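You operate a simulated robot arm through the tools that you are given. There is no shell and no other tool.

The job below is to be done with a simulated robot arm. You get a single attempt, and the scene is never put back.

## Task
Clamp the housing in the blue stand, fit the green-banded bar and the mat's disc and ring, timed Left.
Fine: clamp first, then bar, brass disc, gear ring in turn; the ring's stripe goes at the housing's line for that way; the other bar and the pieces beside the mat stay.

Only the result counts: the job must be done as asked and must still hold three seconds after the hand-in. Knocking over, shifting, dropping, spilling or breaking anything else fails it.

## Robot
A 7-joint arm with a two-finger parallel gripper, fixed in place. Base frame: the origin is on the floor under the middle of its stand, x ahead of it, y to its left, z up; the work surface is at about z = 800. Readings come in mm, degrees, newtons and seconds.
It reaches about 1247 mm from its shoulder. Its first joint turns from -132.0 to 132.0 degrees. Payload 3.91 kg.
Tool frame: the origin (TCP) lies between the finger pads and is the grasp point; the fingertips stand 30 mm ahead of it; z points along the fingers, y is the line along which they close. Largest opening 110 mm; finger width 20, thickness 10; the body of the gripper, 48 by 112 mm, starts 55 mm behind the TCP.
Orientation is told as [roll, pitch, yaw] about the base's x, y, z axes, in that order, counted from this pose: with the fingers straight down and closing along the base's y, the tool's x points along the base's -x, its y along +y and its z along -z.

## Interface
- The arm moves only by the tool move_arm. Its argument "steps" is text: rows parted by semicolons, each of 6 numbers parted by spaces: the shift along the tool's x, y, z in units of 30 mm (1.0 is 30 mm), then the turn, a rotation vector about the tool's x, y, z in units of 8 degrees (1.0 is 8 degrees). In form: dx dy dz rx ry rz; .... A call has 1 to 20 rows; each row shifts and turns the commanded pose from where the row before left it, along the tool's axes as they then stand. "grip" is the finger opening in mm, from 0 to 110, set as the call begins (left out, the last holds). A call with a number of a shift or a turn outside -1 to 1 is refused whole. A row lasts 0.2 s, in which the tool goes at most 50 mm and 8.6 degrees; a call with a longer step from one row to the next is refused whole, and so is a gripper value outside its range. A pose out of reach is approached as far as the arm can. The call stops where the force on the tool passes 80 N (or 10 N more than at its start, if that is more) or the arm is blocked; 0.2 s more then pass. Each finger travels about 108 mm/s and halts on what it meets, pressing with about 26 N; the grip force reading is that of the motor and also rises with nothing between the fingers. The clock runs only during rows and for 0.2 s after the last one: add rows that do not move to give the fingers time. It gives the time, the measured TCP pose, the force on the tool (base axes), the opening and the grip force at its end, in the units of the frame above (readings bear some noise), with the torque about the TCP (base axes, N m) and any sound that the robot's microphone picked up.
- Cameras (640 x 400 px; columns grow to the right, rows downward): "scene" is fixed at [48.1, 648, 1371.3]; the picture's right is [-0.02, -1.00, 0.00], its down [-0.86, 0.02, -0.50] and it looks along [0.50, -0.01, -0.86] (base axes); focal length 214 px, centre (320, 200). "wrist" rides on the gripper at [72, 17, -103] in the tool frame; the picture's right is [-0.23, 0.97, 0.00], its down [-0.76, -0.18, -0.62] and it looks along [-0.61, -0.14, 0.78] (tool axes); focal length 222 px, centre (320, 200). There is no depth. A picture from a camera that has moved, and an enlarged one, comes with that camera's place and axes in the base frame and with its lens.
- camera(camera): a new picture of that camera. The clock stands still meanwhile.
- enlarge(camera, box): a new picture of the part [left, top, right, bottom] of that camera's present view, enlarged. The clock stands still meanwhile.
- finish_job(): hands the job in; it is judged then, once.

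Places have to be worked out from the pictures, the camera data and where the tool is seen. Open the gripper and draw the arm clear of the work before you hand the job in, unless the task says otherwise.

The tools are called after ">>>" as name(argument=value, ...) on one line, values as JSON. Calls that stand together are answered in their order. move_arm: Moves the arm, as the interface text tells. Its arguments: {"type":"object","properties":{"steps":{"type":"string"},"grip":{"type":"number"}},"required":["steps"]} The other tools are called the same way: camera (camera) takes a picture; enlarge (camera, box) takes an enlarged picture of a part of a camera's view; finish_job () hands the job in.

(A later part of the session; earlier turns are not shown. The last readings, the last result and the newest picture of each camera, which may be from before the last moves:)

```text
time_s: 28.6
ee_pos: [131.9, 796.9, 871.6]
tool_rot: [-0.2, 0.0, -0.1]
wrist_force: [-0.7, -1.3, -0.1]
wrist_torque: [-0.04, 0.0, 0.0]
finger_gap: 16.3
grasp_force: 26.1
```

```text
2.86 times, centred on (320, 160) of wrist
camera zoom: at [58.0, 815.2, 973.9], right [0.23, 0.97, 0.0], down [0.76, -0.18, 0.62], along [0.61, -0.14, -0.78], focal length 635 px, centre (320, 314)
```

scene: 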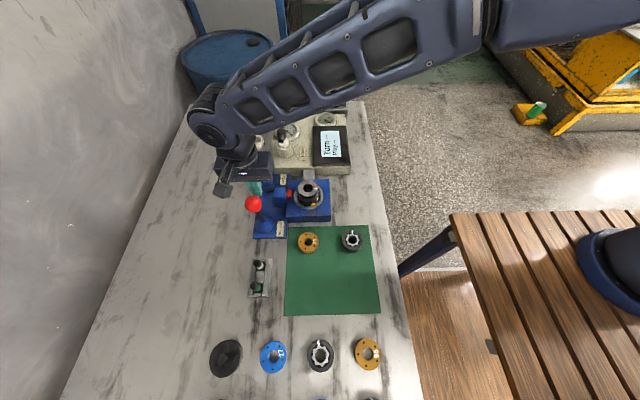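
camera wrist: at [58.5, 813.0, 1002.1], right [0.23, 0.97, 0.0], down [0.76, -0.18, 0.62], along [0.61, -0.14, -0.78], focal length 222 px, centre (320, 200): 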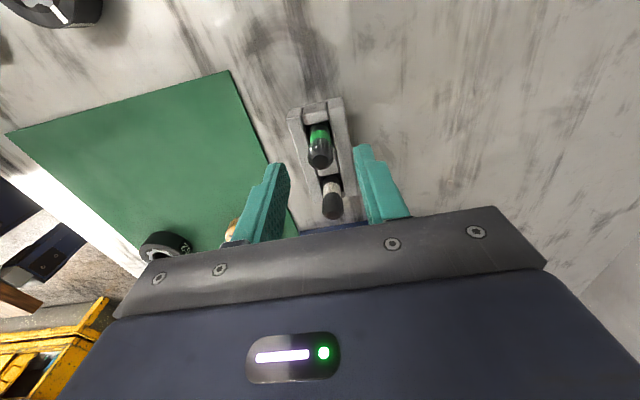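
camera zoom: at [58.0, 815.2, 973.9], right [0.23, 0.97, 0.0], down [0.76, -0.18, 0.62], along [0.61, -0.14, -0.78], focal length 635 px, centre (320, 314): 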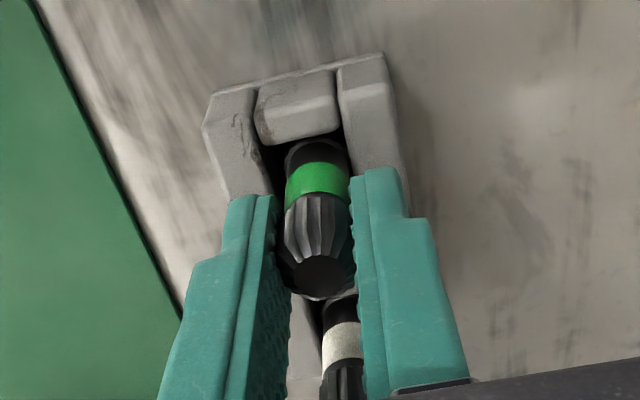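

The fingers hold the bar (gap 16.3 mm, 26 N). I lift it straight up out of the rack.

>>> move_arm(steps="0 0 -0.3 0 0 0; 0 0 -0.4 0 0 0; 0 0 -0.6 0 0 0; 0 0 -0.8 0 0 0; 0 0 -0.8 0 0 0; 0 0 -0.8 0 0 0; 0 0 0 0 0 0", grip=10)

>>> camera(camera="wrist")

>>> camera(camera="scene")

```text
time_s: 30.2
ee_pos: [130.6, 796.2, 981.1]
tool_rot: [0.0, -0.1, 0.0]
wrist_force: [-0.1, 0.7, -1.0]
wrist_torque: [0.03, 0.02, 0.01]
finger_gap: 16.5
grasp_force: 26.2
```

```text
taken
camera wrist: at [59.2, 813.8, 1085.4], right [0.23, 0.97, 0.0], down [0.76, -0.18, 0.62], along [0.61, -0.14, -0.78], focal length 222 px, centre (320, 200)
```

wrist: 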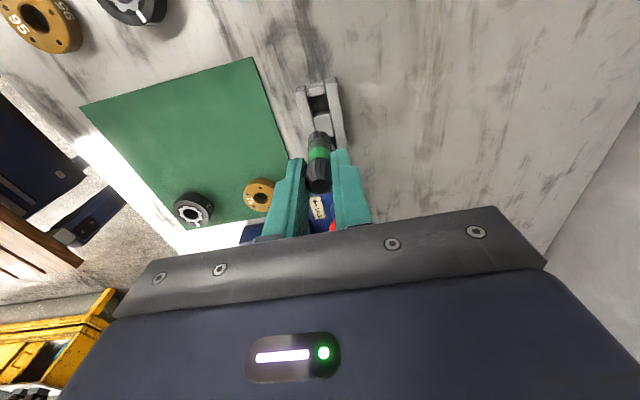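

```text
taken
```

scene: 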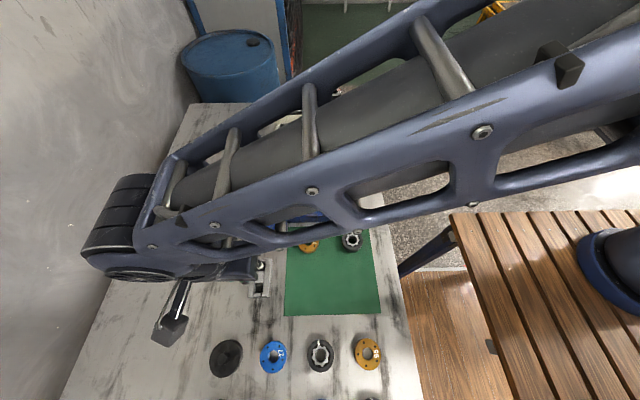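

>>> enlarge(camera="wrist", box=[270, 110, 370, 220])

```text
3.64 times, centred on (320, 165) of wrist
camera zoom: at [59.2, 813.8, 1085.4], right [0.23, 0.97, 0.0], down [0.76, -0.18, 0.62], along [0.61, -0.14, -0.78], focal length 808 px, centre (320, 327)
```

zoom: 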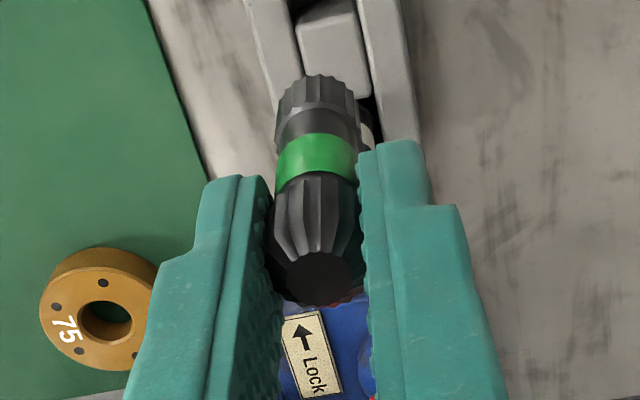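

The bar is about 60 mm long, held upright with its lower end ≈65 mm ahead of the TCP. I raise it and carry it to hover above the bore at [369, 675.5].

>>> move_arm(steps="0 0 -0.833 0 0 0; 0 0 -0.833 0 0 0; -0.877 -0.448 0 0 0 0; -0.877 -0.448 0 0 0 0; -0.877 -0.448 0 0 0 0; -0.877 -0.448 0 0 0 0; -0.877 -0.448 0 0 0 0; -0.877 -0.448 0 0 0 0; -0.877 -0.448 0 0 0 0; -0.877 -0.448 0 0 0 0; -0.877 -0.448 0 0 0 0; 0 0 0.9 0 0 0; 0 0 0.9 0 0 0; 0 0 0 0 0 0", grip=10)

>>> camera(camera="wrist")

>>> enlarge(camera="wrist", box=[270, 90, 370, 200])

>>> enlarge(camera="scene", box=[265, 140, 345, 220])

```text
time_s: 33.2
ee_pos: [367.1, 676.5, 977.2]
tool_rot: [-0.1, -0.1, -0.1]
wrist_force: [0.4, 0.5, -0.6]
wrist_torque: [-0.02, -0.03, 0.03]
finger_gap: 16.3
grasp_force: 25.8
```

```text
taken
camera wrist: at [294.8, 694.4, 1081.1], right [0.23, 0.97, 0.0], down [0.76, -0.18, 0.62], along [0.61, -0.14, -0.78], focal length 222 px, centre (320, 200)
```

wrist: 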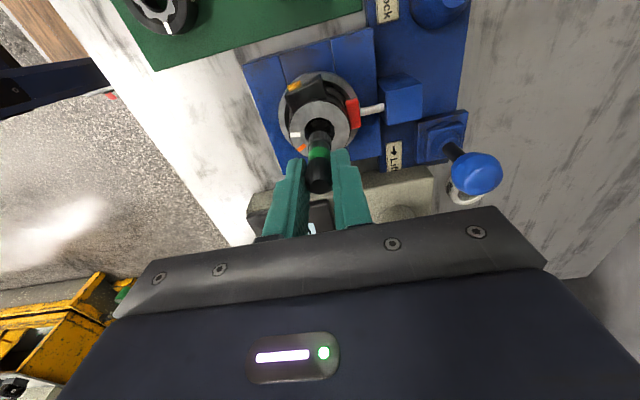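

```text
3.64 times, centred on (320, 145) of wrist
camera zoom: at [294.8, 694.4, 1081.1], right [0.23, 0.97, 0.0], down [0.76, -0.18, 0.62], along [0.61, -0.14, -0.78], focal length 808 px, centre (320, 400)
```

zoom: 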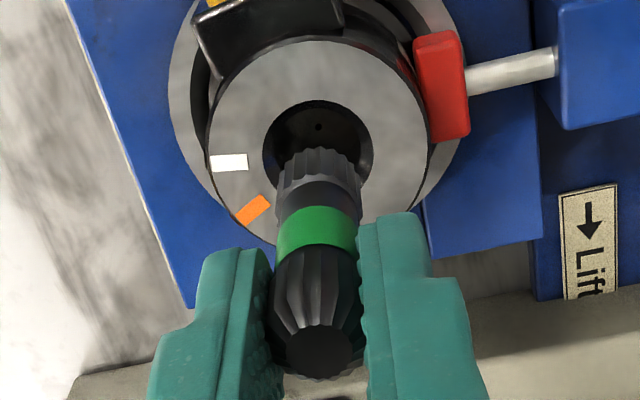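

```text
5.00 times, centred on (305, 180) of scene
camera zoom: at [48.1, 648.0, 1371.3], right [-0.02, -1.0, 0.0], down [-0.86, 0.02, -0.5], along [0.5, -0.01, -0.86], focal length 1072 px, centre (395, 300)
```

zoom: 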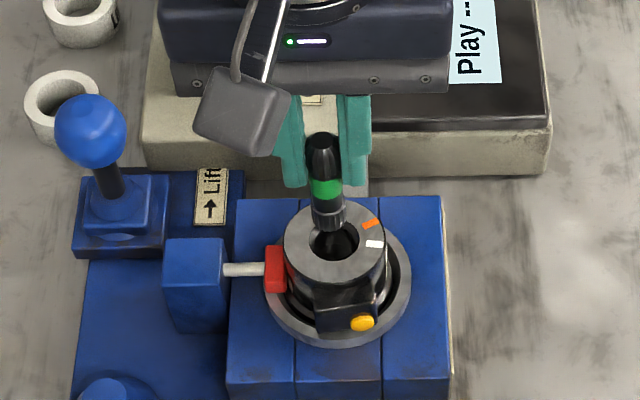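

From the wrist view the bore centre lies about 3.5 mm further in +x and 1 mm in −y than the bar axis. I shift by that and lower 16 mm, then re-check.

>>> move_arm(steps="-0.115 -0.033 0 0 0 0; 0 0 0.27 0 0 0; 0 0 0.27 0 0 0; 0 0 0 0 0 0", grip=10)

>>> enlarge(camera="wrist", box=[280, 90, 360, 190])

>>> enlarge(camera="scene", box=[285, 160, 335, 215])

```text
time_s: 34.2
ee_pos: [370.5, 675.1, 964.6]
tool_rot: [-0.1, 0.0, -0.2]
wrist_force: [-0.6, -0.9, -0.6]
wrist_torque: [0.03, -0.01, 0.04]
finger_gap: 16.6
grasp_force: 25.9
```

```text
4.00 times, centred on (320, 140) of wrist
camera zoom: at [298.3, 692.7, 1066.2], right [0.23, 0.97, 0.0], down [0.76, -0.18, 0.62], along [0.61, -0.14, -0.78], focal length 888 px, centre (320, 440)
```

zoom: 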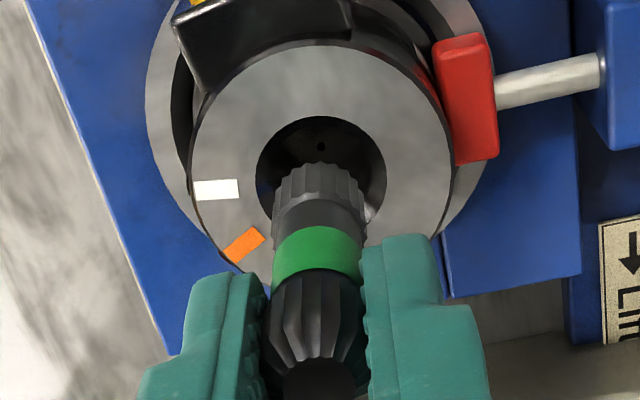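

```text
7.27 times, centred on (310, 188) of scene
camera zoom: at [48.1, 648.0, 1371.3], right [-0.02, -1.0, 0.0], down [-0.86, 0.02, -0.5], along [0.5, -0.01, -0.86], focal length 1560 px, centre (393, 291)
```

zoom: 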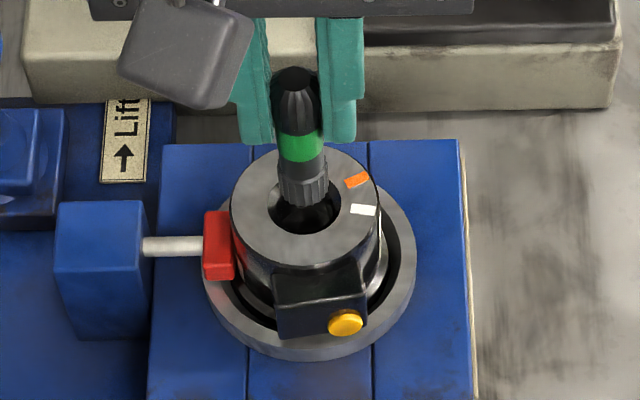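

The bar end is now centred over the bore within about 1 mm. I lower slowly in small steps, watching the force.

>>> move_arm(steps="-0.02 0 0.13 0 0 0; 0 0 0.13 0 0 0; 0 0 0.13 0 0 0; 0 0 0.13 0 0 0; 0 0 0.1 0 0 0; 0 0 0.1 0 0 0; 0 0 0 0 0 0", grip=10)

>>> enlarge(camera="scene", box=[285, 160, 335, 215])

>>> enlarge(camera="wrist", box=[280, 90, 360, 190])

```text
time_s: 35.8
ee_pos: [371.4, 674.1, 941.9]
tool_rot: [-0.1, 0.0, 0.0]
wrist_force: [0.1, -0.3, 0.2]
wrist_torque: [-0.01, 0.02, 0.0]
finger_gap: 16.4
grasp_force: 25.9
```

```text
7.27 times, centred on (310, 188) of scene
camera zoom: at [48.1, 648.0, 1371.3], right [-0.02, -1.0, 0.0], down [-0.86, 0.02, -0.5], along [0.5, -0.01, -0.86], focal length 1560 px, centre (393, 291)
```

zoom: 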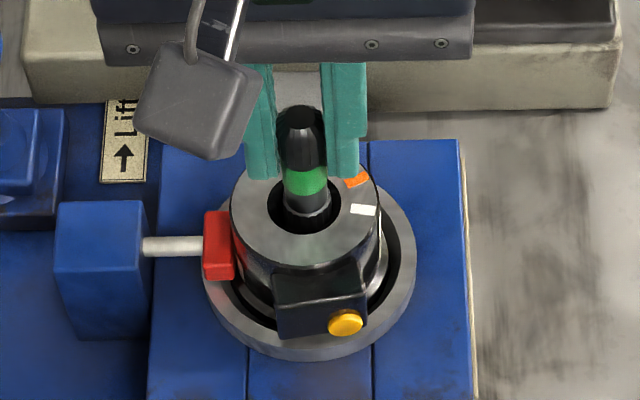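

```text
4.00 times, centred on (320, 140) of wrist
camera zoom: at [298.7, 692.1, 1044.5], right [0.23, 0.97, 0.0], down [0.76, -0.18, 0.62], along [0.61, -0.14, -0.78], focal length 888 px, centre (320, 440)
```

zoom: 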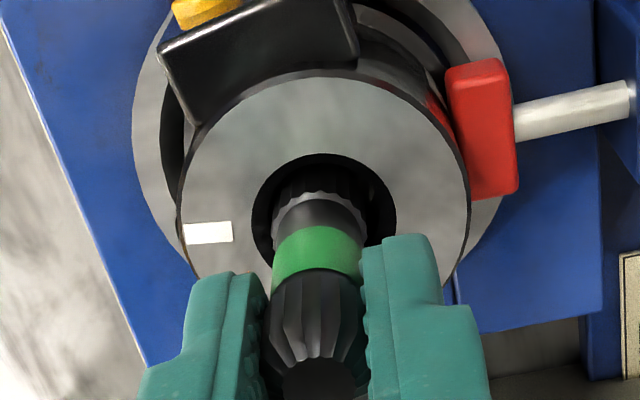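

The bar is inside the mouth without contact force. I continue down toward the floor of the bore.

>>> move_arm(steps="0 0 0.1 0 0 0; 0 0 0.1 0 0 0; 0 0 0.1 0 0 0; 0 0 0.06 0 0 0; 0 0 0 0 0 0", grip=10)

```text
time_s: 37.0
ee_pos: [370.9, 674.2, 930.5]
tool_rot: [-0.1, -0.1, -0.1]
wrist_force: [1.4, 1.8, 15.6]
wrist_torque: [0.15, -0.06, 0.05]
finger_gap: 16.4
grasp_force: 25.6
```

A 15 N upward reaction appeared with the TCP at z ≈ 930; I look to see whether that is the floor or the chamfer.

>>> enlarge(camera="scene", box=[285, 160, 335, 215])

>>> enlarge(camera="wrist", box=[280, 90, 360, 190])

```text
7.27 times, centred on (310, 188) of scene
camera zoom: at [48.1, 648.0, 1371.3], right [-0.02, -1.0, 0.0], down [-0.86, 0.02, -0.5], along [0.5, -0.01, -0.86], focal length 1560 px, centre (393, 291)
```

zoom: 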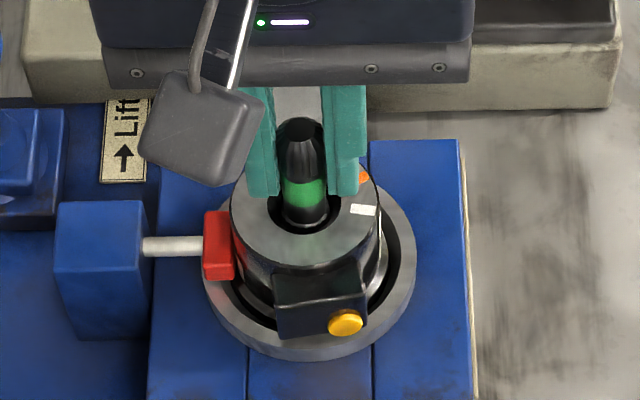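

```text
4.00 times, centred on (320, 140) of wrist
camera zoom: at [298.3, 692.4, 1033.6], right [0.23, 0.97, 0.0], down [0.76, -0.18, 0.62], along [0.61, -0.14, -0.78], focal length 888 px, centre (320, 440)
```

zoom: 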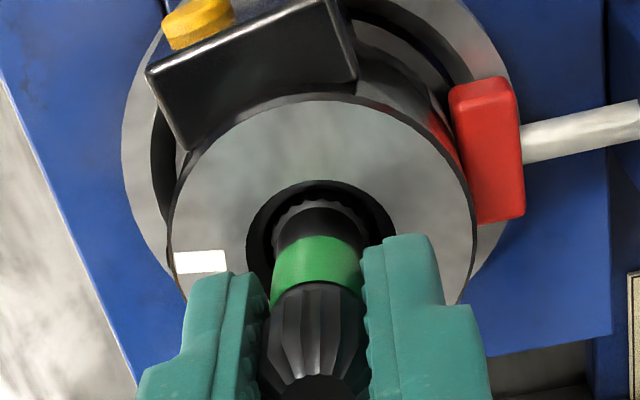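

The bar's lower splines have just gone below the rim and it sits about 18–20 mm deep, matching the floor height I measured, so it is bottomed. I ease the pressure slightly, open the fingers and rise straight up.

>>> move_arm(steps="0 0 -0.03 0 0 0; 0 0 0 0 0 0", grip=10)

>>> move_arm(steps="0 0 0 0 0 0; 0 0 0 0 0 0; 0 0 -0.5 0 0 0; 0 0 -0.9 0 0 0; 0 0 -0.9 0 0 0; 0 0 -0.9 0 0 0", grip=45)

>>> camera(camera="wrist")

>>> enlarge(camera="scene", box=[285, 160, 335, 215])

```text
time_s: 37.6
ee_pos: [370.4, 674.7, 931.4]
tool_rot: [-0.2, 0.0, -0.1]
wrist_force: [-2.0, 0.5, 5.7]
wrist_torque: [0.02, 0.09, -0.02]
finger_gap: 16.7
grasp_force: 26.1
```

```text
time_s: 39.0
ee_pos: [370.5, 673.2, 1027.6]
tool_rot: [-0.2, 0.0, 0.1]
wrist_force: [0.6, 0.8, -0.1]
wrist_torque: [-0.01, 0.0, 0.0]
finger_gap: 44.9
grasp_force: 0.1
```

```text
taken
camera wrist: at [298.2, 690.8, 1130.3], right [0.23, 0.97, 0.0], down [0.76, -0.18, 0.62], along [0.61, -0.14, -0.78], focal length 222 px, centre (320, 200)
```

wrist: 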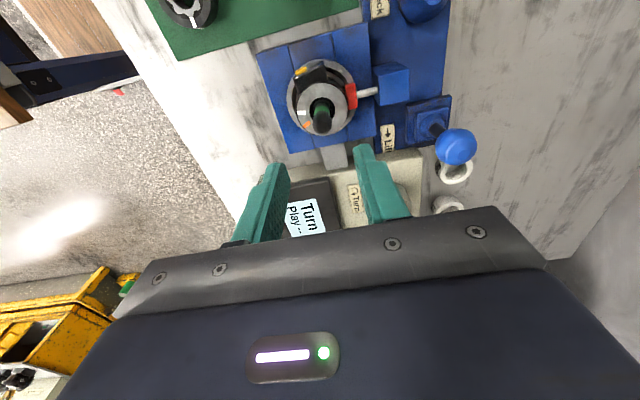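

```text
7.27 times, centred on (310, 188) of scene
camera zoom: at [48.1, 648.0, 1371.3], right [-0.02, -1.0, 0.0], down [-0.86, 0.02, -0.5], along [0.5, -0.01, -0.86], focal length 1560 px, centre (393, 291)
```

zoom: 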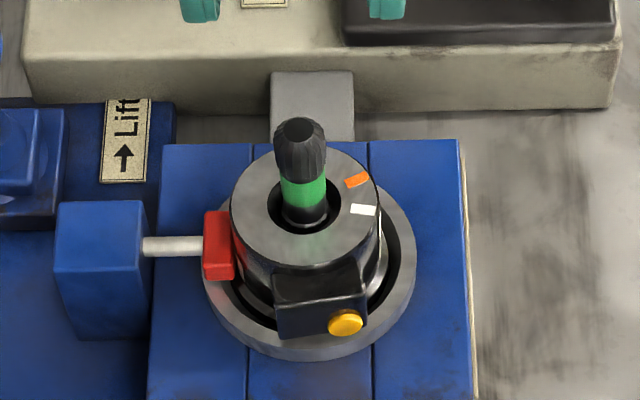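

The bar now stands free in the housing. I zoom in to check its seating and uprightness.

>>> enlarge(camera="wrist", box=[280, 55, 370, 145])

```text
4.44 times, centred on (325, 100) of wrist
camera zoom: at [298.2, 690.8, 1130.3], right [0.23, 0.97, 0.0], down [0.76, -0.18, 0.62], along [0.61, -0.14, -0.78], focal length 987 px, centre (298, 644)
```

zoom: 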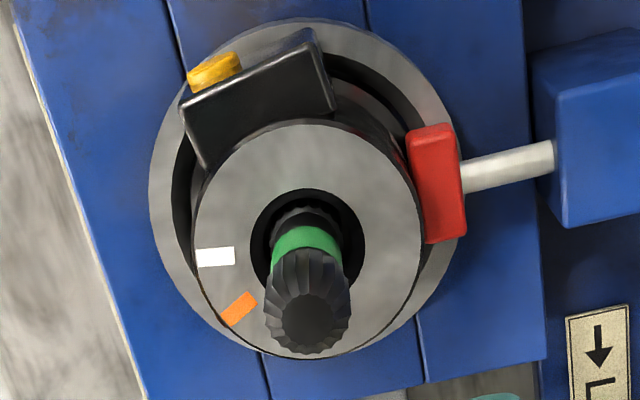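

Bar and bore are concentric and upright (bar top ≈ z 928). Next is the brass disc; I move over it with the fingers opened wide and look.

>>> move_arm(steps="0.867 0 0 0 0 0; 0.867 0 0 0 0 0; 0.867 0 0.9 0 0 0; 0.867 0 0.9 0 0 0; 0.867 0 0.9 0 0 0; 0 0 0.85 0 0 0; 0 0 0 0 0 0", grip=90)

>>> camera(camera="wrist")

>>> enlarge(camera="wrist", box=[260, 90, 380, 200])

```text
time_s: 40.6
ee_pos: [241.0, 672.5, 919.8]
tool_rot: [-0.1, 0.0, -0.1]
wrist_force: [-0.3, 0.0, 0.3]
wrist_torque: [-0.01, 0.03, 0.02]
finger_gap: 90.1
grasp_force: 0.1
```

```text
taken
camera wrist: at [167.6, 690.4, 1022.6], right [0.23, 0.97, 0.0], down [0.76, -0.18, 0.62], along [0.61, -0.14, -0.78], focal length 222 px, centre (320, 200)
```

wrist: 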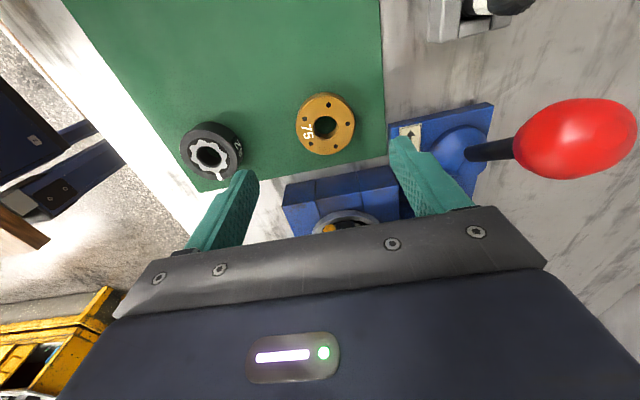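

```text
3.64 times, centred on (320, 145) of wrist
camera zoom: at [167.6, 690.4, 1022.6], right [0.23, 0.97, 0.0], down [0.76, -0.18, 0.62], along [0.61, -0.14, -0.78], focal length 808 px, centre (320, 400)
```

zoom: 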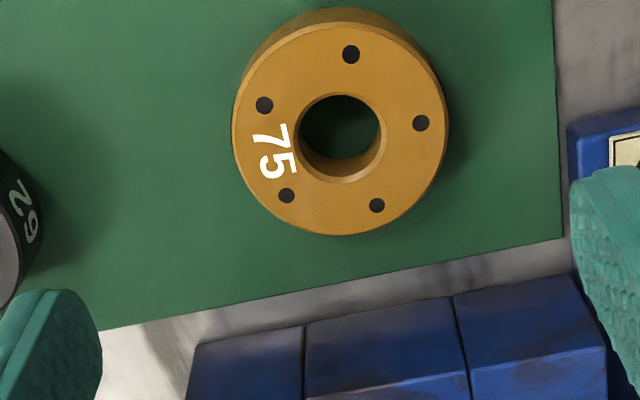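

The disc (56 mm wide, ≈13 mm thick, top z ≈ 813) is 5.3 mm in +x and 4.2 mm in +y from the tool. I centre on it and come down to just above it.

>>> move_arm(steps="-0.177 0.14 0.5 0 0 0; 0 0 0.9 0 0 0; 0 0 0.9 0 0 0; 0 0 0 0 0 0", grip=90)

>>> camera(camera="wrist")

```text
time_s: 41.6
ee_pos: [246.1, 677.3, 855.5]
tool_rot: [-0.1, 0.1, -0.1]
wrist_force: [-0.6, 0.3, -0.3]
wrist_torque: [0.01, 0.0, 0.01]
finger_gap: 89.8
grasp_force: 0.0
```

```text
taken
camera wrist: at [173.8, 694.8, 957.0], right [0.23, 0.97, 0.0], down [0.76, -0.18, 0.62], along [0.61, -0.14, -0.78], focal length 222 px, centre (320, 200)
```

wrist: 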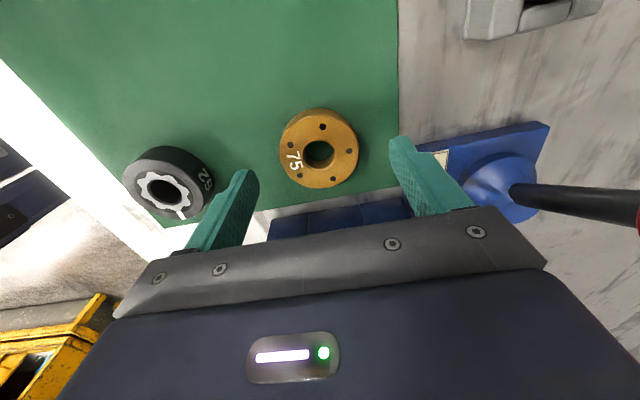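

I zoom in to measure the disc centre accurately at this height.

>>> enlarge(camera="wrist", box=[260, 90, 380, 200])

```text
3.64 times, centred on (320, 145) of wrist
camera zoom: at [173.8, 694.8, 957.0], right [0.23, 0.97, 0.0], down [0.76, -0.18, 0.62], along [0.61, -0.14, -0.78], focal length 808 px, centre (320, 400)
```

zoom: 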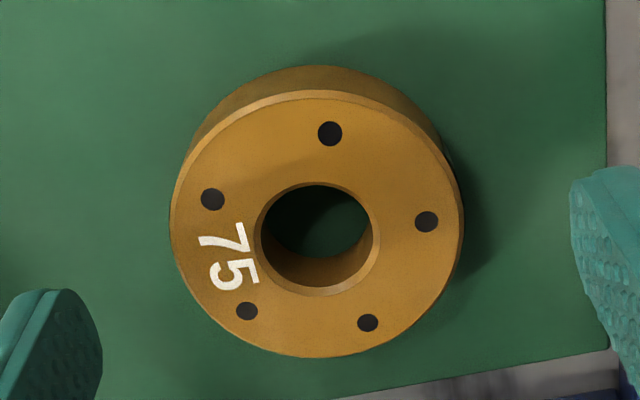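

The disc is centred under the fingers within 1 mm. I lower until the tips are just above the mat, then read the height.

>>> move_arm(steps="0 0 0.3 0 0 0; 0 0 0.3 0 0 0; 0 0 0 0 0 0", grip=90)

>>> move_arm(steps="0 0 0 0 0 0", grip=80)

>>> camera(camera="wrist")

```text
time_s: 42.4
ee_pos: [245.6, 678.0, 835.0]
tool_rot: [-0.1, 0.0, -0.2]
wrist_force: [-0.3, 1.2, 0.6]
wrist_torque: [-0.03, -0.01, 0.01]
finger_gap: 90.0
grasp_force: 0.0
```

```text
time_s: 42.8
ee_pos: [246.1, 679.0, 835.3]
tool_rot: [-0.1, 0.0, 0.0]
wrist_force: [0.4, 0.2, -0.8]
wrist_torque: [0.02, 0.03, 0.0]
finger_gap: 79.9
grasp_force: 0.0
```

```text
taken
camera wrist: at [173.3, 696.4, 938.3], right [0.23, 0.97, 0.0], down [0.76, -0.18, 0.62], along [0.61, -0.14, -0.78], focal length 222 px, centre (320, 200)
```

wrist: 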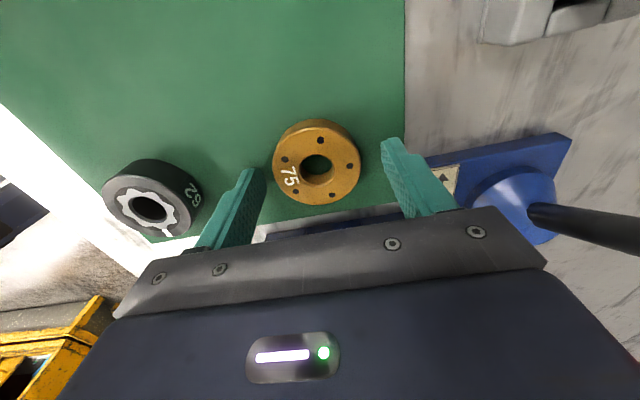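

Tips are at about z 805, overlapping the disc's rim by ~9 mm. I go 2 mm lower and close on the disc.

>>> move_arm(steps="0 0 0.07 0 0 0; 0 0 0 0 0 0", grip=80)

>>> move_arm(steps="0 0 0 0 0 0; 0 0 0 0 0 0; 0 0 0 0 0 0; 0 0 0 0 0 0", grip=48)

>>> enlarge(camera="wrist", box=[260, 90, 380, 220])

```text
time_s: 43.4
ee_pos: [246.2, 676.7, 833.4]
tool_rot: [-0.1, 0.1, 0.0]
wrist_force: [-0.1, 1.2, 1.3]
wrist_torque: [0.06, 0.06, 0.05]
finger_gap: 79.8
grasp_force: 0.0
```

```text
time_s: 44.4
ee_pos: [246.1, 678.1, 833.3]
tool_rot: [-0.1, 0.0, 0.0]
wrist_force: [-1.4, 2.9, 4.6]
wrist_torque: [0.17, 0.03, 0.05]
finger_gap: 55.4
grasp_force: 26.1
```

```text
3.08 times, centred on (320, 155) of wrist
camera zoom: at [173.5, 696.1, 935.8], right [0.23, 0.97, 0.0], down [0.76, -0.18, 0.62], along [0.61, -0.14, -0.78], focal length 684 px, centre (320, 338)
```

zoom: 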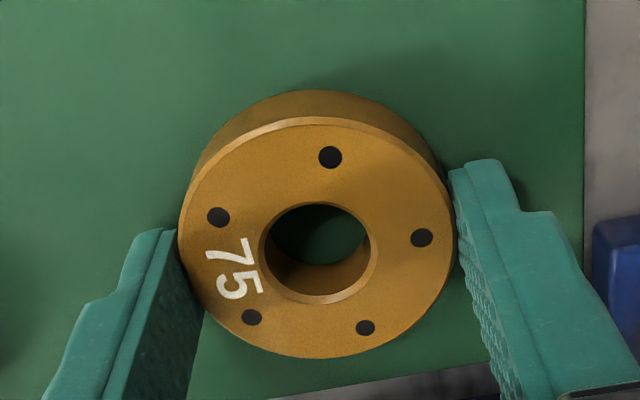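

The disc is gripped centrally (gap 55.4 mm). I lift it and carry it over the bar, staying well above the bar's top.

>>> move_arm(steps="0 0 -0.3 0 0 0; 0 0 -0.6 0 0 0; 0 0 -0.9 0 0 0; 0 0 -0.9 0 0 0; 0 0 -0.9 0 0 0; 0 0 -0.9 0 0 0; 0 0 -0.9 0 0 0; -0.833 -0.015 0 0 0 0; -0.833 -0.015 0 0 0 0; -0.833 -0.015 0 0 0 0; -0.833 -0.015 0 0 0 0; -0.833 -0.015 0 0 0 0; 0 0 0 0 0 0", grip=48)

>>> camera(camera="wrist")

>>> enlarge(camera="wrist", box=[260, 90, 380, 220])

>>> enlarge(camera="scene", box=[275, 145, 345, 215])

```text
time_s: 47.2
ee_pos: [373.1, 675.1, 993.5]
tool_rot: [-0.1, -0.1, -0.1]
wrist_force: [-0.2, 0.5, -0.7]
wrist_torque: [0.04, 0.03, -0.03]
finger_gap: 48.0
grasp_force: 0.0
```

```text
taken
camera wrist: at [300.2, 693.4, 1095.9], right [0.23, 0.97, 0.0], down [0.76, -0.18, 0.62], along [0.61, -0.14, -0.78], focal length 222 px, centre (320, 200)
```

wrist: 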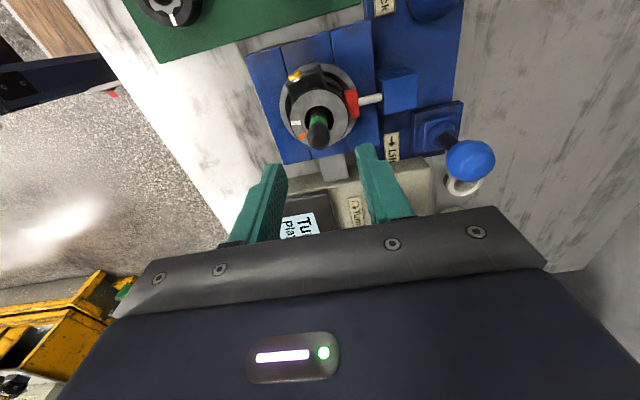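

```text
3.08 times, centred on (320, 155) of wrist
camera zoom: at [300.2, 693.4, 1095.9], right [0.23, 0.97, 0.0], down [0.76, -0.18, 0.62], along [0.61, -0.14, -0.78], focal length 684 px, centre (320, 338)
```

zoom: 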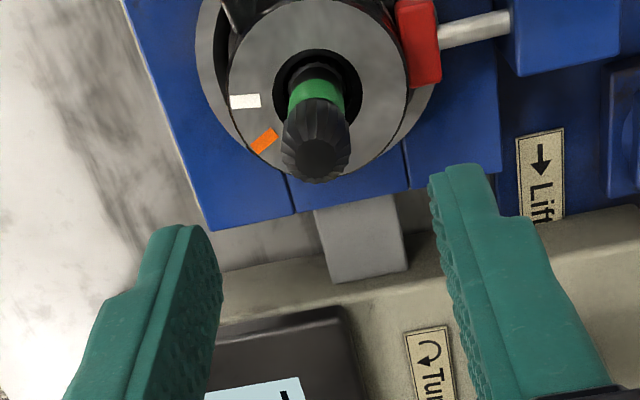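

```text
5.71 times, centred on (310, 180) of scene
camera zoom: at [48.1, 648.0, 1371.3], right [-0.02, -1.0, 0.0], down [-0.86, 0.02, -0.5], along [0.5, -0.01, -0.86], focal length 1226 px, centre (377, 314)
```

zoom: 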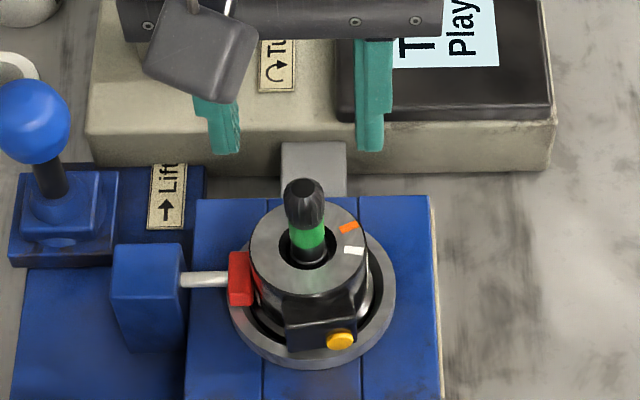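

The fingers are empty (gap 48 mm, 0 N): the disc slipped out. I look at the scene to find where it is.

>>> camera(camera="scene")

>>> enlarge(camera="scene", box=[280, 215, 390, 320])

```text
taken
```

scene: 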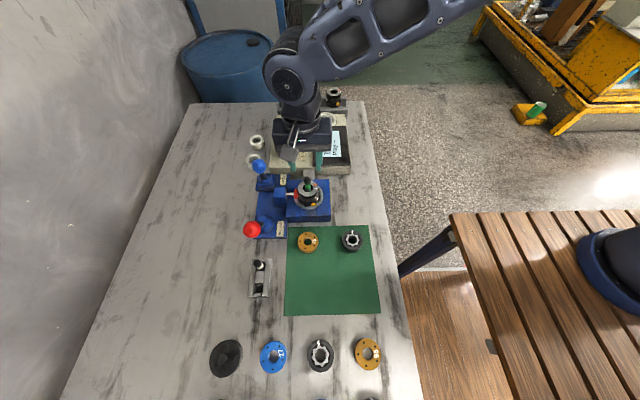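

```text
3.81 times, centred on (335, 268) of scene
camera zoom: at [48.1, 648.0, 1371.3], right [-0.02, -1.0, 0.0], down [-0.86, 0.02, -0.5], along [0.5, -0.01, -0.86], focal length 817 px, centre (263, -57)
```

zoom: 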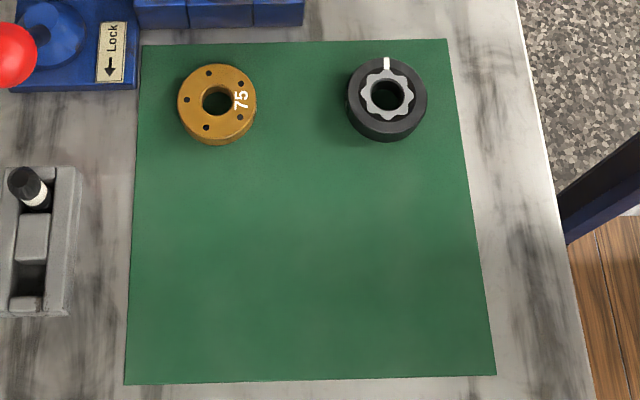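

The disc never left its place on the mat (same position as before, within ~1 mm), so nothing is disturbed. I go back over it with open fingers for a better grip.

>>> move_arm(steps="0.833 0.015 0 0 0 0; 0.833 0.015 0 0 0 0; 0.833 0.015 0 0 0 0; 0.833 0.015 0 0 0 0; 0.833 0.015 0 0 0 0; 0 0 0.9 0 0 0; 0 0 0.9 0 0 0; 0 0 0.9 0 0 0; 0 0 0.9 0 0 0; 0 0 0.9 0 0 0; 0 0 0.3 0 0 0; 0 0 0 0 0 0", grip=84)

>>> enlarge(camera="wrist", box=[240, 90, 400, 220])

```text
time_s: 49.8
ee_pos: [245.1, 680.8, 848.4]
tool_rot: [-0.1, 0.1, 0.0]
wrist_force: [-0.1, -0.4, 0.4]
wrist_torque: [0.01, 0.0, 0.04]
finger_gap: 83.9
grasp_force: 0.0
```

```text
3.08 times, centred on (320, 155) of wrist
camera zoom: at [172.7, 698.0, 951.5], right [0.23, 0.97, 0.0], down [0.76, -0.18, 0.62], along [0.61, -0.14, -0.78], focal length 684 px, centre (320, 338)
```

zoom: 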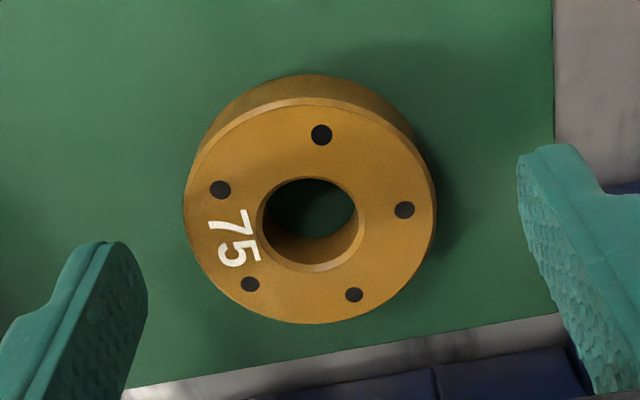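

The fingers are about 2.5 mm off in y and 2 mm in x this time; I correct, and go down until the tips nearly touch the mat for a deeper grip.

>>> move_arm(steps="-0.05 -0.083 0.2 0 0 0; 0 0 0.2 0 0 0; 0 0 0 0 0 0", grip=84)

>>> enlarge(camera="wrist", box=[240, 90, 400, 220])

```text
time_s: 50.6
ee_pos: [246.1, 676.3, 837.3]
tool_rot: [-0.1, 0.0, -0.1]
wrist_force: [0.0, 0.2, 0.0]
wrist_torque: [0.0, 0.0, -0.05]
finger_gap: 84.2
grasp_force: 0.1
```

```text
3.08 times, centred on (320, 155) of wrist
camera zoom: at [174.8, 694.3, 939.6], right [0.23, 0.97, 0.0], down [0.76, -0.18, 0.62], along [0.61, -0.14, -0.78], focal length 684 px, centre (320, 338)
```

zoom: 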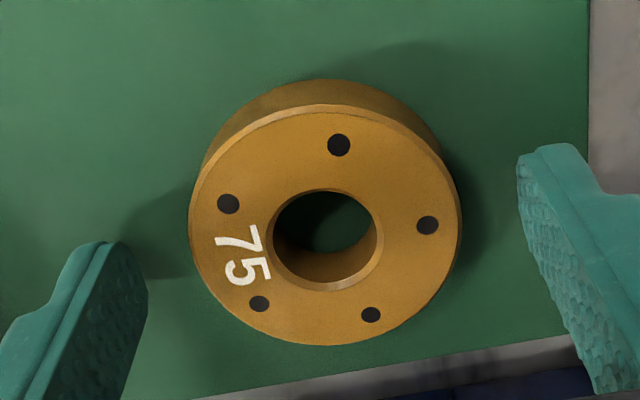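

Now centred within about 1 mm. I lower to tips ≈ 801 and close, giving the fingers time.

>>> move_arm(steps="0 0.035 0.1 0 0 0; 0 0 0.1 0 0 0; 0 0 0 0 0 0", grip=84)

>>> move_arm(steps="0 0 0 0 0 0; 0 0 0 0 0 0; 0 0 0 0 0 0; 0 0 0 0 0 0; 0 0 0 0 0 0", grip=40)

>>> enlarge(camera="wrist", box=[240, 90, 400, 220])

```text
time_s: 51.4
ee_pos: [247.3, 678.5, 833.5]
tool_rot: [0.1, 0.0, -0.2]
wrist_force: [-1.8, -0.2, 11.5]
wrist_torque: [0.1, 0.14, -0.17]
finger_gap: 83.5
grasp_force: 0.0
```

```text
time_s: 52.6
ee_pos: [247.0, 677.9, 832.5]
tool_rot: [0.0, -0.1, -0.1]
wrist_force: [-0.1, 5.5, 23.2]
wrist_torque: [-0.03, 0.25, 0.19]
finger_gap: 55.5
grasp_force: 26.3
```

```text
3.08 times, centred on (320, 155) of wrist
camera zoom: at [174.7, 696.0, 935.7], right [0.23, 0.97, 0.0], down [0.76, -0.18, 0.62], along [0.61, -0.14, -0.78], focal length 684 px, centre (320, 338)
```

zoom: 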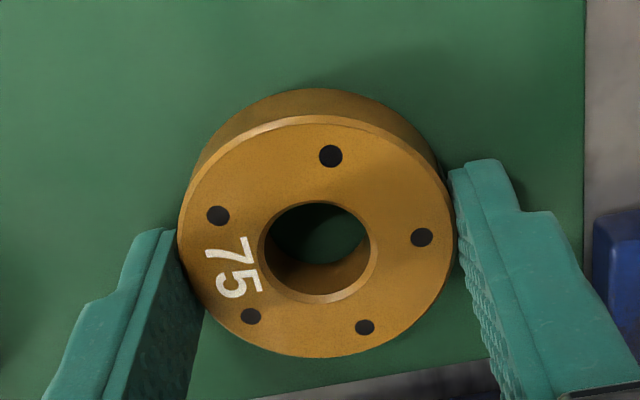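

The tips now rest on the mat (23 N), so this is the deepest grip possible. I lift very gently by a few millimetres and watch force and gap.

>>> move_arm(steps="0 0 -0.05 0 0 0; 0 0 -0.05 0 0 0; 0 0 -0.05 0 0 0; 0 0 -0.05 0 0 0; 0 0 0 0 0 0", grip=40)

>>> enlarge(camera="wrist", box=[240, 90, 400, 220])

```text
time_s: 53.8
ee_pos: [247.1, 677.3, 837.5]
tool_rot: [-0.1, 0.0, -0.2]
wrist_force: [-0.2, -0.5, -1.7]
wrist_torque: [0.03, 0.02, 0.01]
finger_gap: 55.7
grasp_force: 26.2
```

```text
3.08 times, centred on (320, 155) of wrist
camera zoom: at [175.3, 695.3, 940.5], right [0.23, 0.97, 0.0], down [0.76, -0.18, 0.62], along [0.61, -0.14, -0.78], focal length 684 px, centre (320, 338)
```

zoom: 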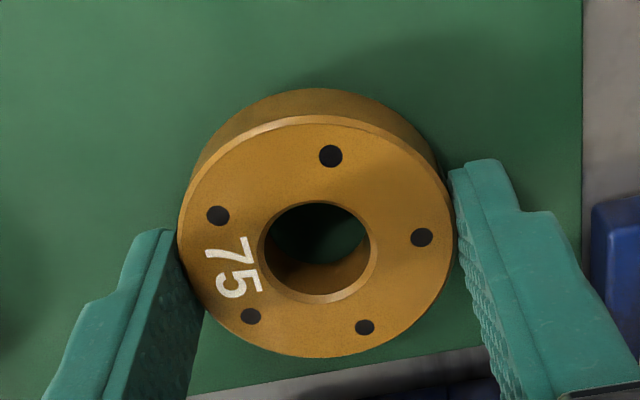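

The disc is now held and lifted clear (weight ≈ 2 N in the reading). I raise it slowly with a gentle ramp to avoid another slip.

>>> move_arm(steps="0 0 -0.08 0 0 0; 0 0 -0.12 0 0 0; 0 0 -0.16 0 0 0; 0 0 -0.2 0 0 0; 0 0 -0.24 0 0 0; 0 0 -0.2 0 0 0; 0 0 -0.15 0 0 0; 0 0 -0.1 0 0 0; 0 0 0 0 0 0", grip=40)

>>> enlarge(camera="wrist", box=[240, 90, 400, 220])

```text
time_s: 55.8
ee_pos: [248.9, 677.5, 875.4]
tool_rot: [-0.1, 0.0, 0.0]
wrist_force: [-0.2, -0.5, -2.3]
wrist_torque: [-0.05, -0.02, 0.0]
finger_gap: 55.6
grasp_force: 26.4
```

```text
3.08 times, centred on (320, 155) of wrist
camera zoom: at [176.7, 696.0, 977.8], right [0.23, 0.97, 0.0], down [0.76, -0.18, 0.62], along [0.61, -0.14, -0.78], focal length 684 px, centre (320, 338)
```

zoom: 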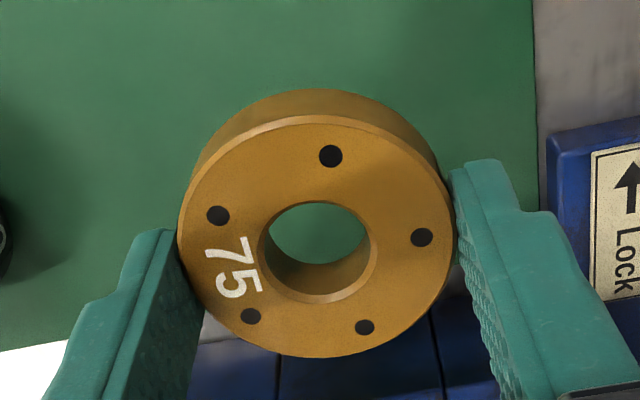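

The disc rides steadily in the fingers. I continue raising it smoothly.

>>> move_arm(steps="0 0 -0.1 0 0 0; 0 0 -0.2 0 0 0; 0 0 -0.3 0 0 0; 0 0 -0.35 0 0 0; 0 0 -0.4 0 0 0; 0 0 -0.4 0 0 0; 0 0 -0.4 0 0 0; 0 0 -0.4 0 0 0; 0 0 -0.35 0 0 0; 0 0 -0.3 0 0 0; 0 0 -0.2 0 0 0; 0 0 -0.1 0 0 0; 0 0 0 0 0 0", grip=40)

```text
time_s: 58.6
ee_pos: [248.4, 675.8, 979.4]
tool_rot: [-0.1, 0.0, -0.1]
wrist_force: [0.5, -0.7, -2.3]
wrist_torque: [0.03, 0.04, 0.03]
finger_gap: 55.8
grasp_force: 26.3
```

Weight still 2.3 N, disc held. I move it sideways to above the bar (≈[371, 675.4]) with a smooth ramp.

>>> move_arm(steps="-0.1 0 0 0 0 0; -0.2 0 0 0 0 0; -0.3 0 0 0 0 0; -0.4 0 0 0 0 0; -0.5 0 0 0 0 0; -0.55 0 0 0 0 0; -0.55 0 0 0 0 0; -0.5 0 0 0 0 0; -0.4 0 0 0 0 0; -0.3 0 0 0 0 0; -0.18 0 0 0 0 0; -0.1 0 0 0 0 0; 0 0 0 0 0 0", grip=40)

>>> enlarge(camera="wrist", box=[240, 90, 400, 220])

>>> enlarge(camera="scene", box=[275, 145, 345, 215])

```text
time_s: 61.4
ee_pos: [371.1, 677.5, 980.3]
tool_rot: [-0.1, 0.0, -0.1]
wrist_force: [0.1, 0.2, -2.9]
wrist_torque: [0.02, -0.01, -0.01]
finger_gap: 55.5
grasp_force: 26.2
```

```text
3.08 times, centred on (320, 155) of wrist
camera zoom: at [298.2, 695.2, 1082.9], right [0.23, 0.97, 0.0], down [0.76, -0.18, 0.62], along [0.61, -0.14, -0.78], focal length 684 px, centre (320, 338)
```

zoom: 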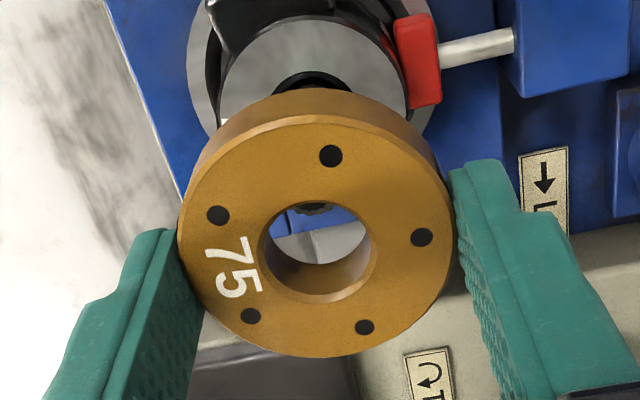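

```text
5.71 times, centred on (310, 180) of scene
camera zoom: at [48.1, 648.0, 1371.3], right [-0.02, -1.0, 0.0], down [-0.86, 0.02, -0.5], along [0.5, -0.01, -0.86], focal length 1226 px, centre (377, 314)
```

zoom: 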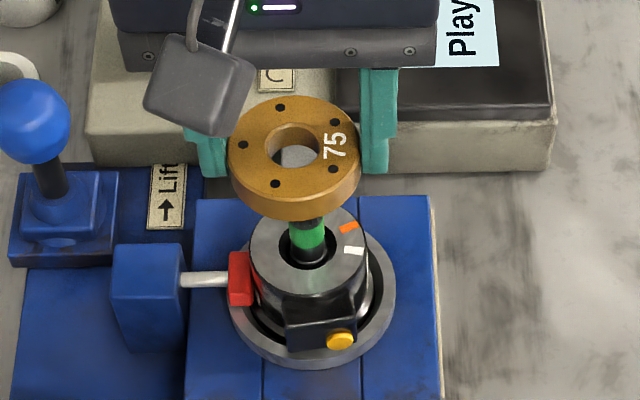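

Looking through the disc's hole I see the bar about 2.3 mm toward −y and ~1.5 mm toward +x of the disc centre. I correct that and lower 12 mm, then check again.

>>> move_arm(steps="-0.045 -0.077 0 0 0 0; 0 0 0.1 0 0 0; 0 0 0.15 0 0 0; 0 0 0.1 0 0 0; 0 0 0.05 0 0 0; 0 0 0 0 0 0", grip=40)

>>> enlarge(camera="wrist", box=[280, 110, 360, 210])

>>> enlarge(camera="scene", box=[275, 145, 345, 215])

```text
time_s: 62.8
ee_pos: [371.3, 673.7, 968.9]
tool_rot: [0.0, 0.0, -0.1]
wrist_force: [-0.2, -0.4, -2.2]
wrist_torque: [0.01, -0.02, -0.01]
finger_gap: 55.6
grasp_force: 26.2
```

```text
4.00 times, centred on (320, 160) of wrist
camera zoom: at [299.0, 692.0, 1072.1], right [0.23, 0.97, 0.0], down [0.76, -0.18, 0.62], along [0.61, -0.14, -0.78], focal length 888 px, centre (320, 360)
```

zoom: 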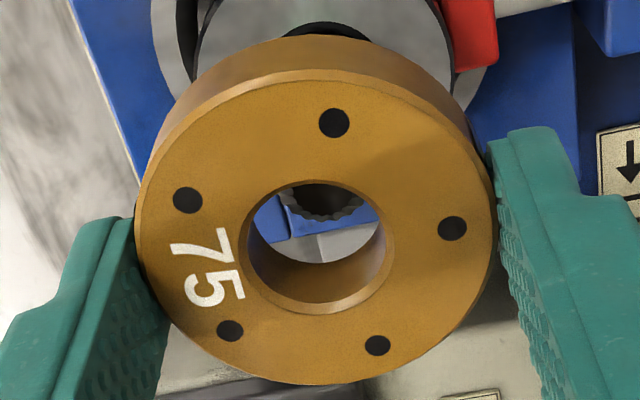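

```text
5.71 times, centred on (310, 180) of scene
camera zoom: at [48.1, 648.0, 1371.3], right [-0.02, -1.0, 0.0], down [-0.86, 0.02, -0.5], along [0.5, -0.01, -0.86], focal length 1226 px, centre (377, 314)
```

zoom: 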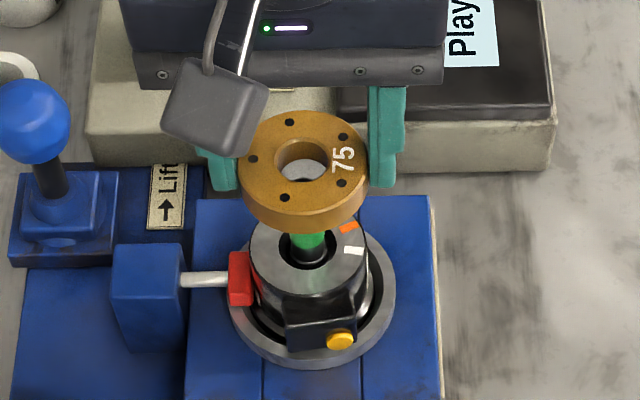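

Wrist and scene views agree the bar is now ~1.5 mm toward +x and ~1 mm toward +y of the disc's hole. I make that correction and lower slowly onto the bar's bevelled top.

>>> move_arm(steps="-0.045 0.035 0 0 0 0; 0 0 0.1 0 0 0; 0 0 0.1 0 0 0; 0 0 0.1 0 0 0; 0 0 0.08 0 0 0; 0 0 0 0 0 0", grip=40)

>>> enlarge(camera="wrist", box=[280, 110, 360, 210])

>>> enlarge(camera="scene", box=[275, 145, 345, 215])

```text
time_s: 64.2
ee_pos: [373.1, 676.7, 957.9]
tool_rot: [-0.1, 0.0, 0.0]
wrist_force: [0.3, 0.4, -2.2]
wrist_torque: [0.02, -0.02, 0.01]
finger_gap: 55.2
grasp_force: 26.5
```

```text
4.00 times, centred on (320, 160) of wrist
camera zoom: at [300.8, 694.4, 1059.9], right [0.23, 0.97, 0.0], down [0.76, -0.18, 0.62], along [0.61, -0.14, -0.78], focal length 888 px, centre (320, 360)
```

zoom: 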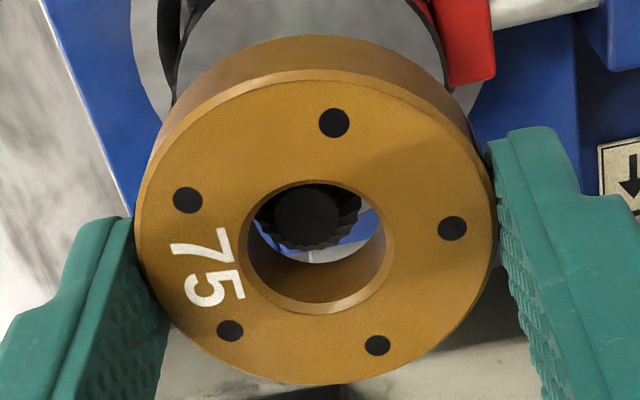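

```text
5.71 times, centred on (310, 180) of scene
camera zoom: at [48.1, 648.0, 1371.3], right [-0.02, -1.0, 0.0], down [-0.86, 0.02, -0.5], along [0.5, -0.01, -0.86], focal length 1226 px, centre (377, 314)
```

zoom: 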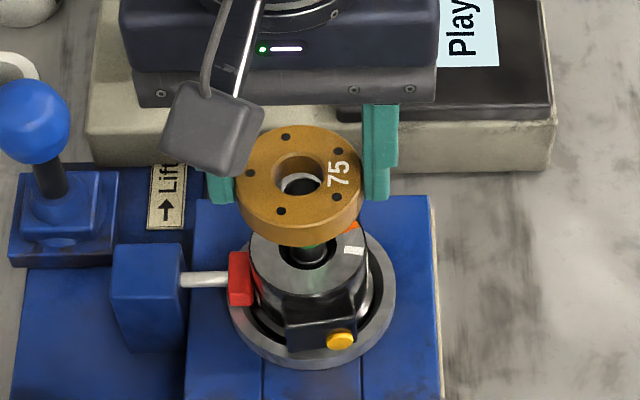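

The bar's top is now at the level of the disc's underside, ~1.5 mm toward −y of centre. I trim that and lower a little more.

>>> move_arm(steps="-0.02 -0.05 0 0 0 0; 0 0 0.08 0 0 0; 0 0 0.08 0 0 0; 0 0 0 0 0 0", grip=40)

>>> enlarge(camera="wrist", box=[280, 110, 360, 210])

```text
time_s: 65.2
ee_pos: [374.4, 674.1, 953.5]
tool_rot: [-0.1, 0.0, -0.2]
wrist_force: [-0.6, -0.1, -2.2]
wrist_torque: [0.06, 0.03, 0.0]
finger_gap: 55.5
grasp_force: 25.7
```

```text
4.00 times, centred on (320, 160) of wrist
camera zoom: at [300.9, 692.9, 1056.1], right [0.23, 0.97, 0.0], down [0.76, -0.18, 0.62], along [0.61, -0.14, -0.78], focal length 888 px, centre (320, 360)
```

zoom: 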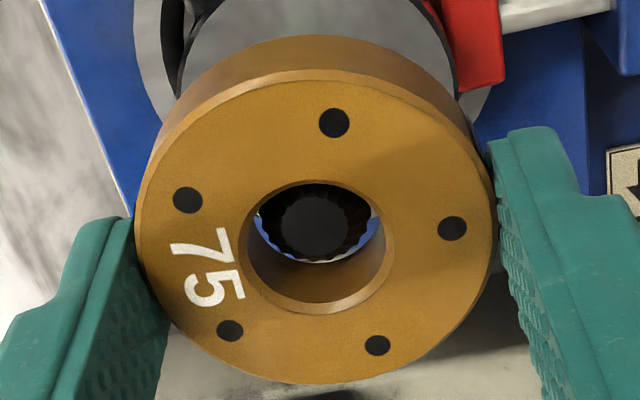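

The bar is now concentric with the disc's hole. I keep lowering in small steps, watching the force.

>>> move_arm(steps="0 0 0.1 0 0 0; 0 0 0.1 0 0 0; 0 0 0.1 0 0 0; 0 0 0.1 0 0 0; 0 0 0.1 0 0 0; 0 0 0 0 0 0", grip=40)

>>> enlarge(camera="wrist", box=[280, 110, 360, 210])

>>> enlarge(camera="scene", box=[275, 145, 345, 215])

```text
time_s: 66.6
ee_pos: [373.6, 674.0, 937.9]
tool_rot: [-0.2, 0.0, 0.0]
wrist_force: [0.0, 0.0, -2.6]
wrist_torque: [-0.04, 0.0, 0.01]
finger_gap: 55.5
grasp_force: 26.0
```

```text
4.00 times, centred on (320, 160) of wrist
camera zoom: at [301.2, 692.4, 1040.6], right [0.23, 0.97, 0.0], down [0.76, -0.18, 0.62], along [0.61, -0.14, -0.78], focal length 888 px, centre (320, 360)
```

zoom: 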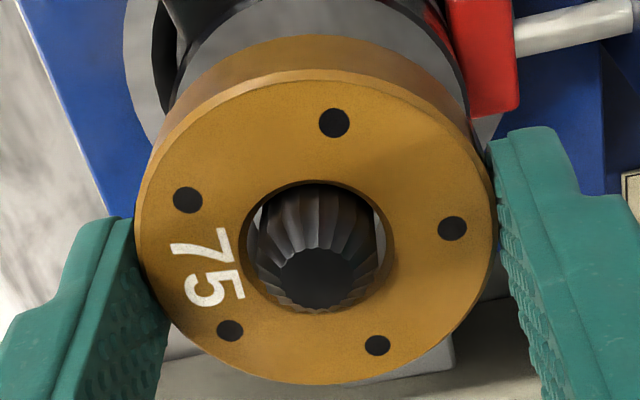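

```text
5.71 times, centred on (310, 180) of scene
camera zoom: at [48.1, 648.0, 1371.3], right [-0.02, -1.0, 0.0], down [-0.86, 0.02, -0.5], along [0.5, -0.01, -0.86], focal length 1226 px, centre (377, 314)
```

zoom: 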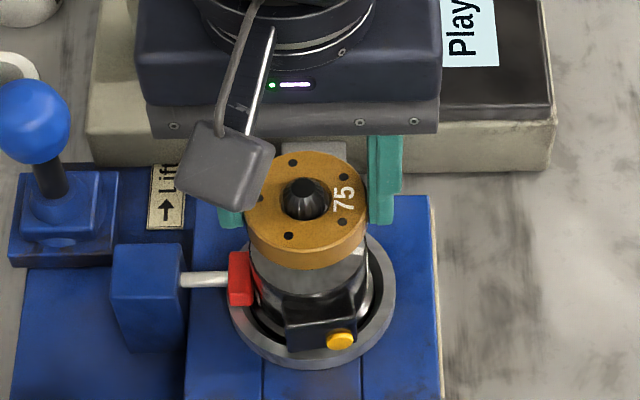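

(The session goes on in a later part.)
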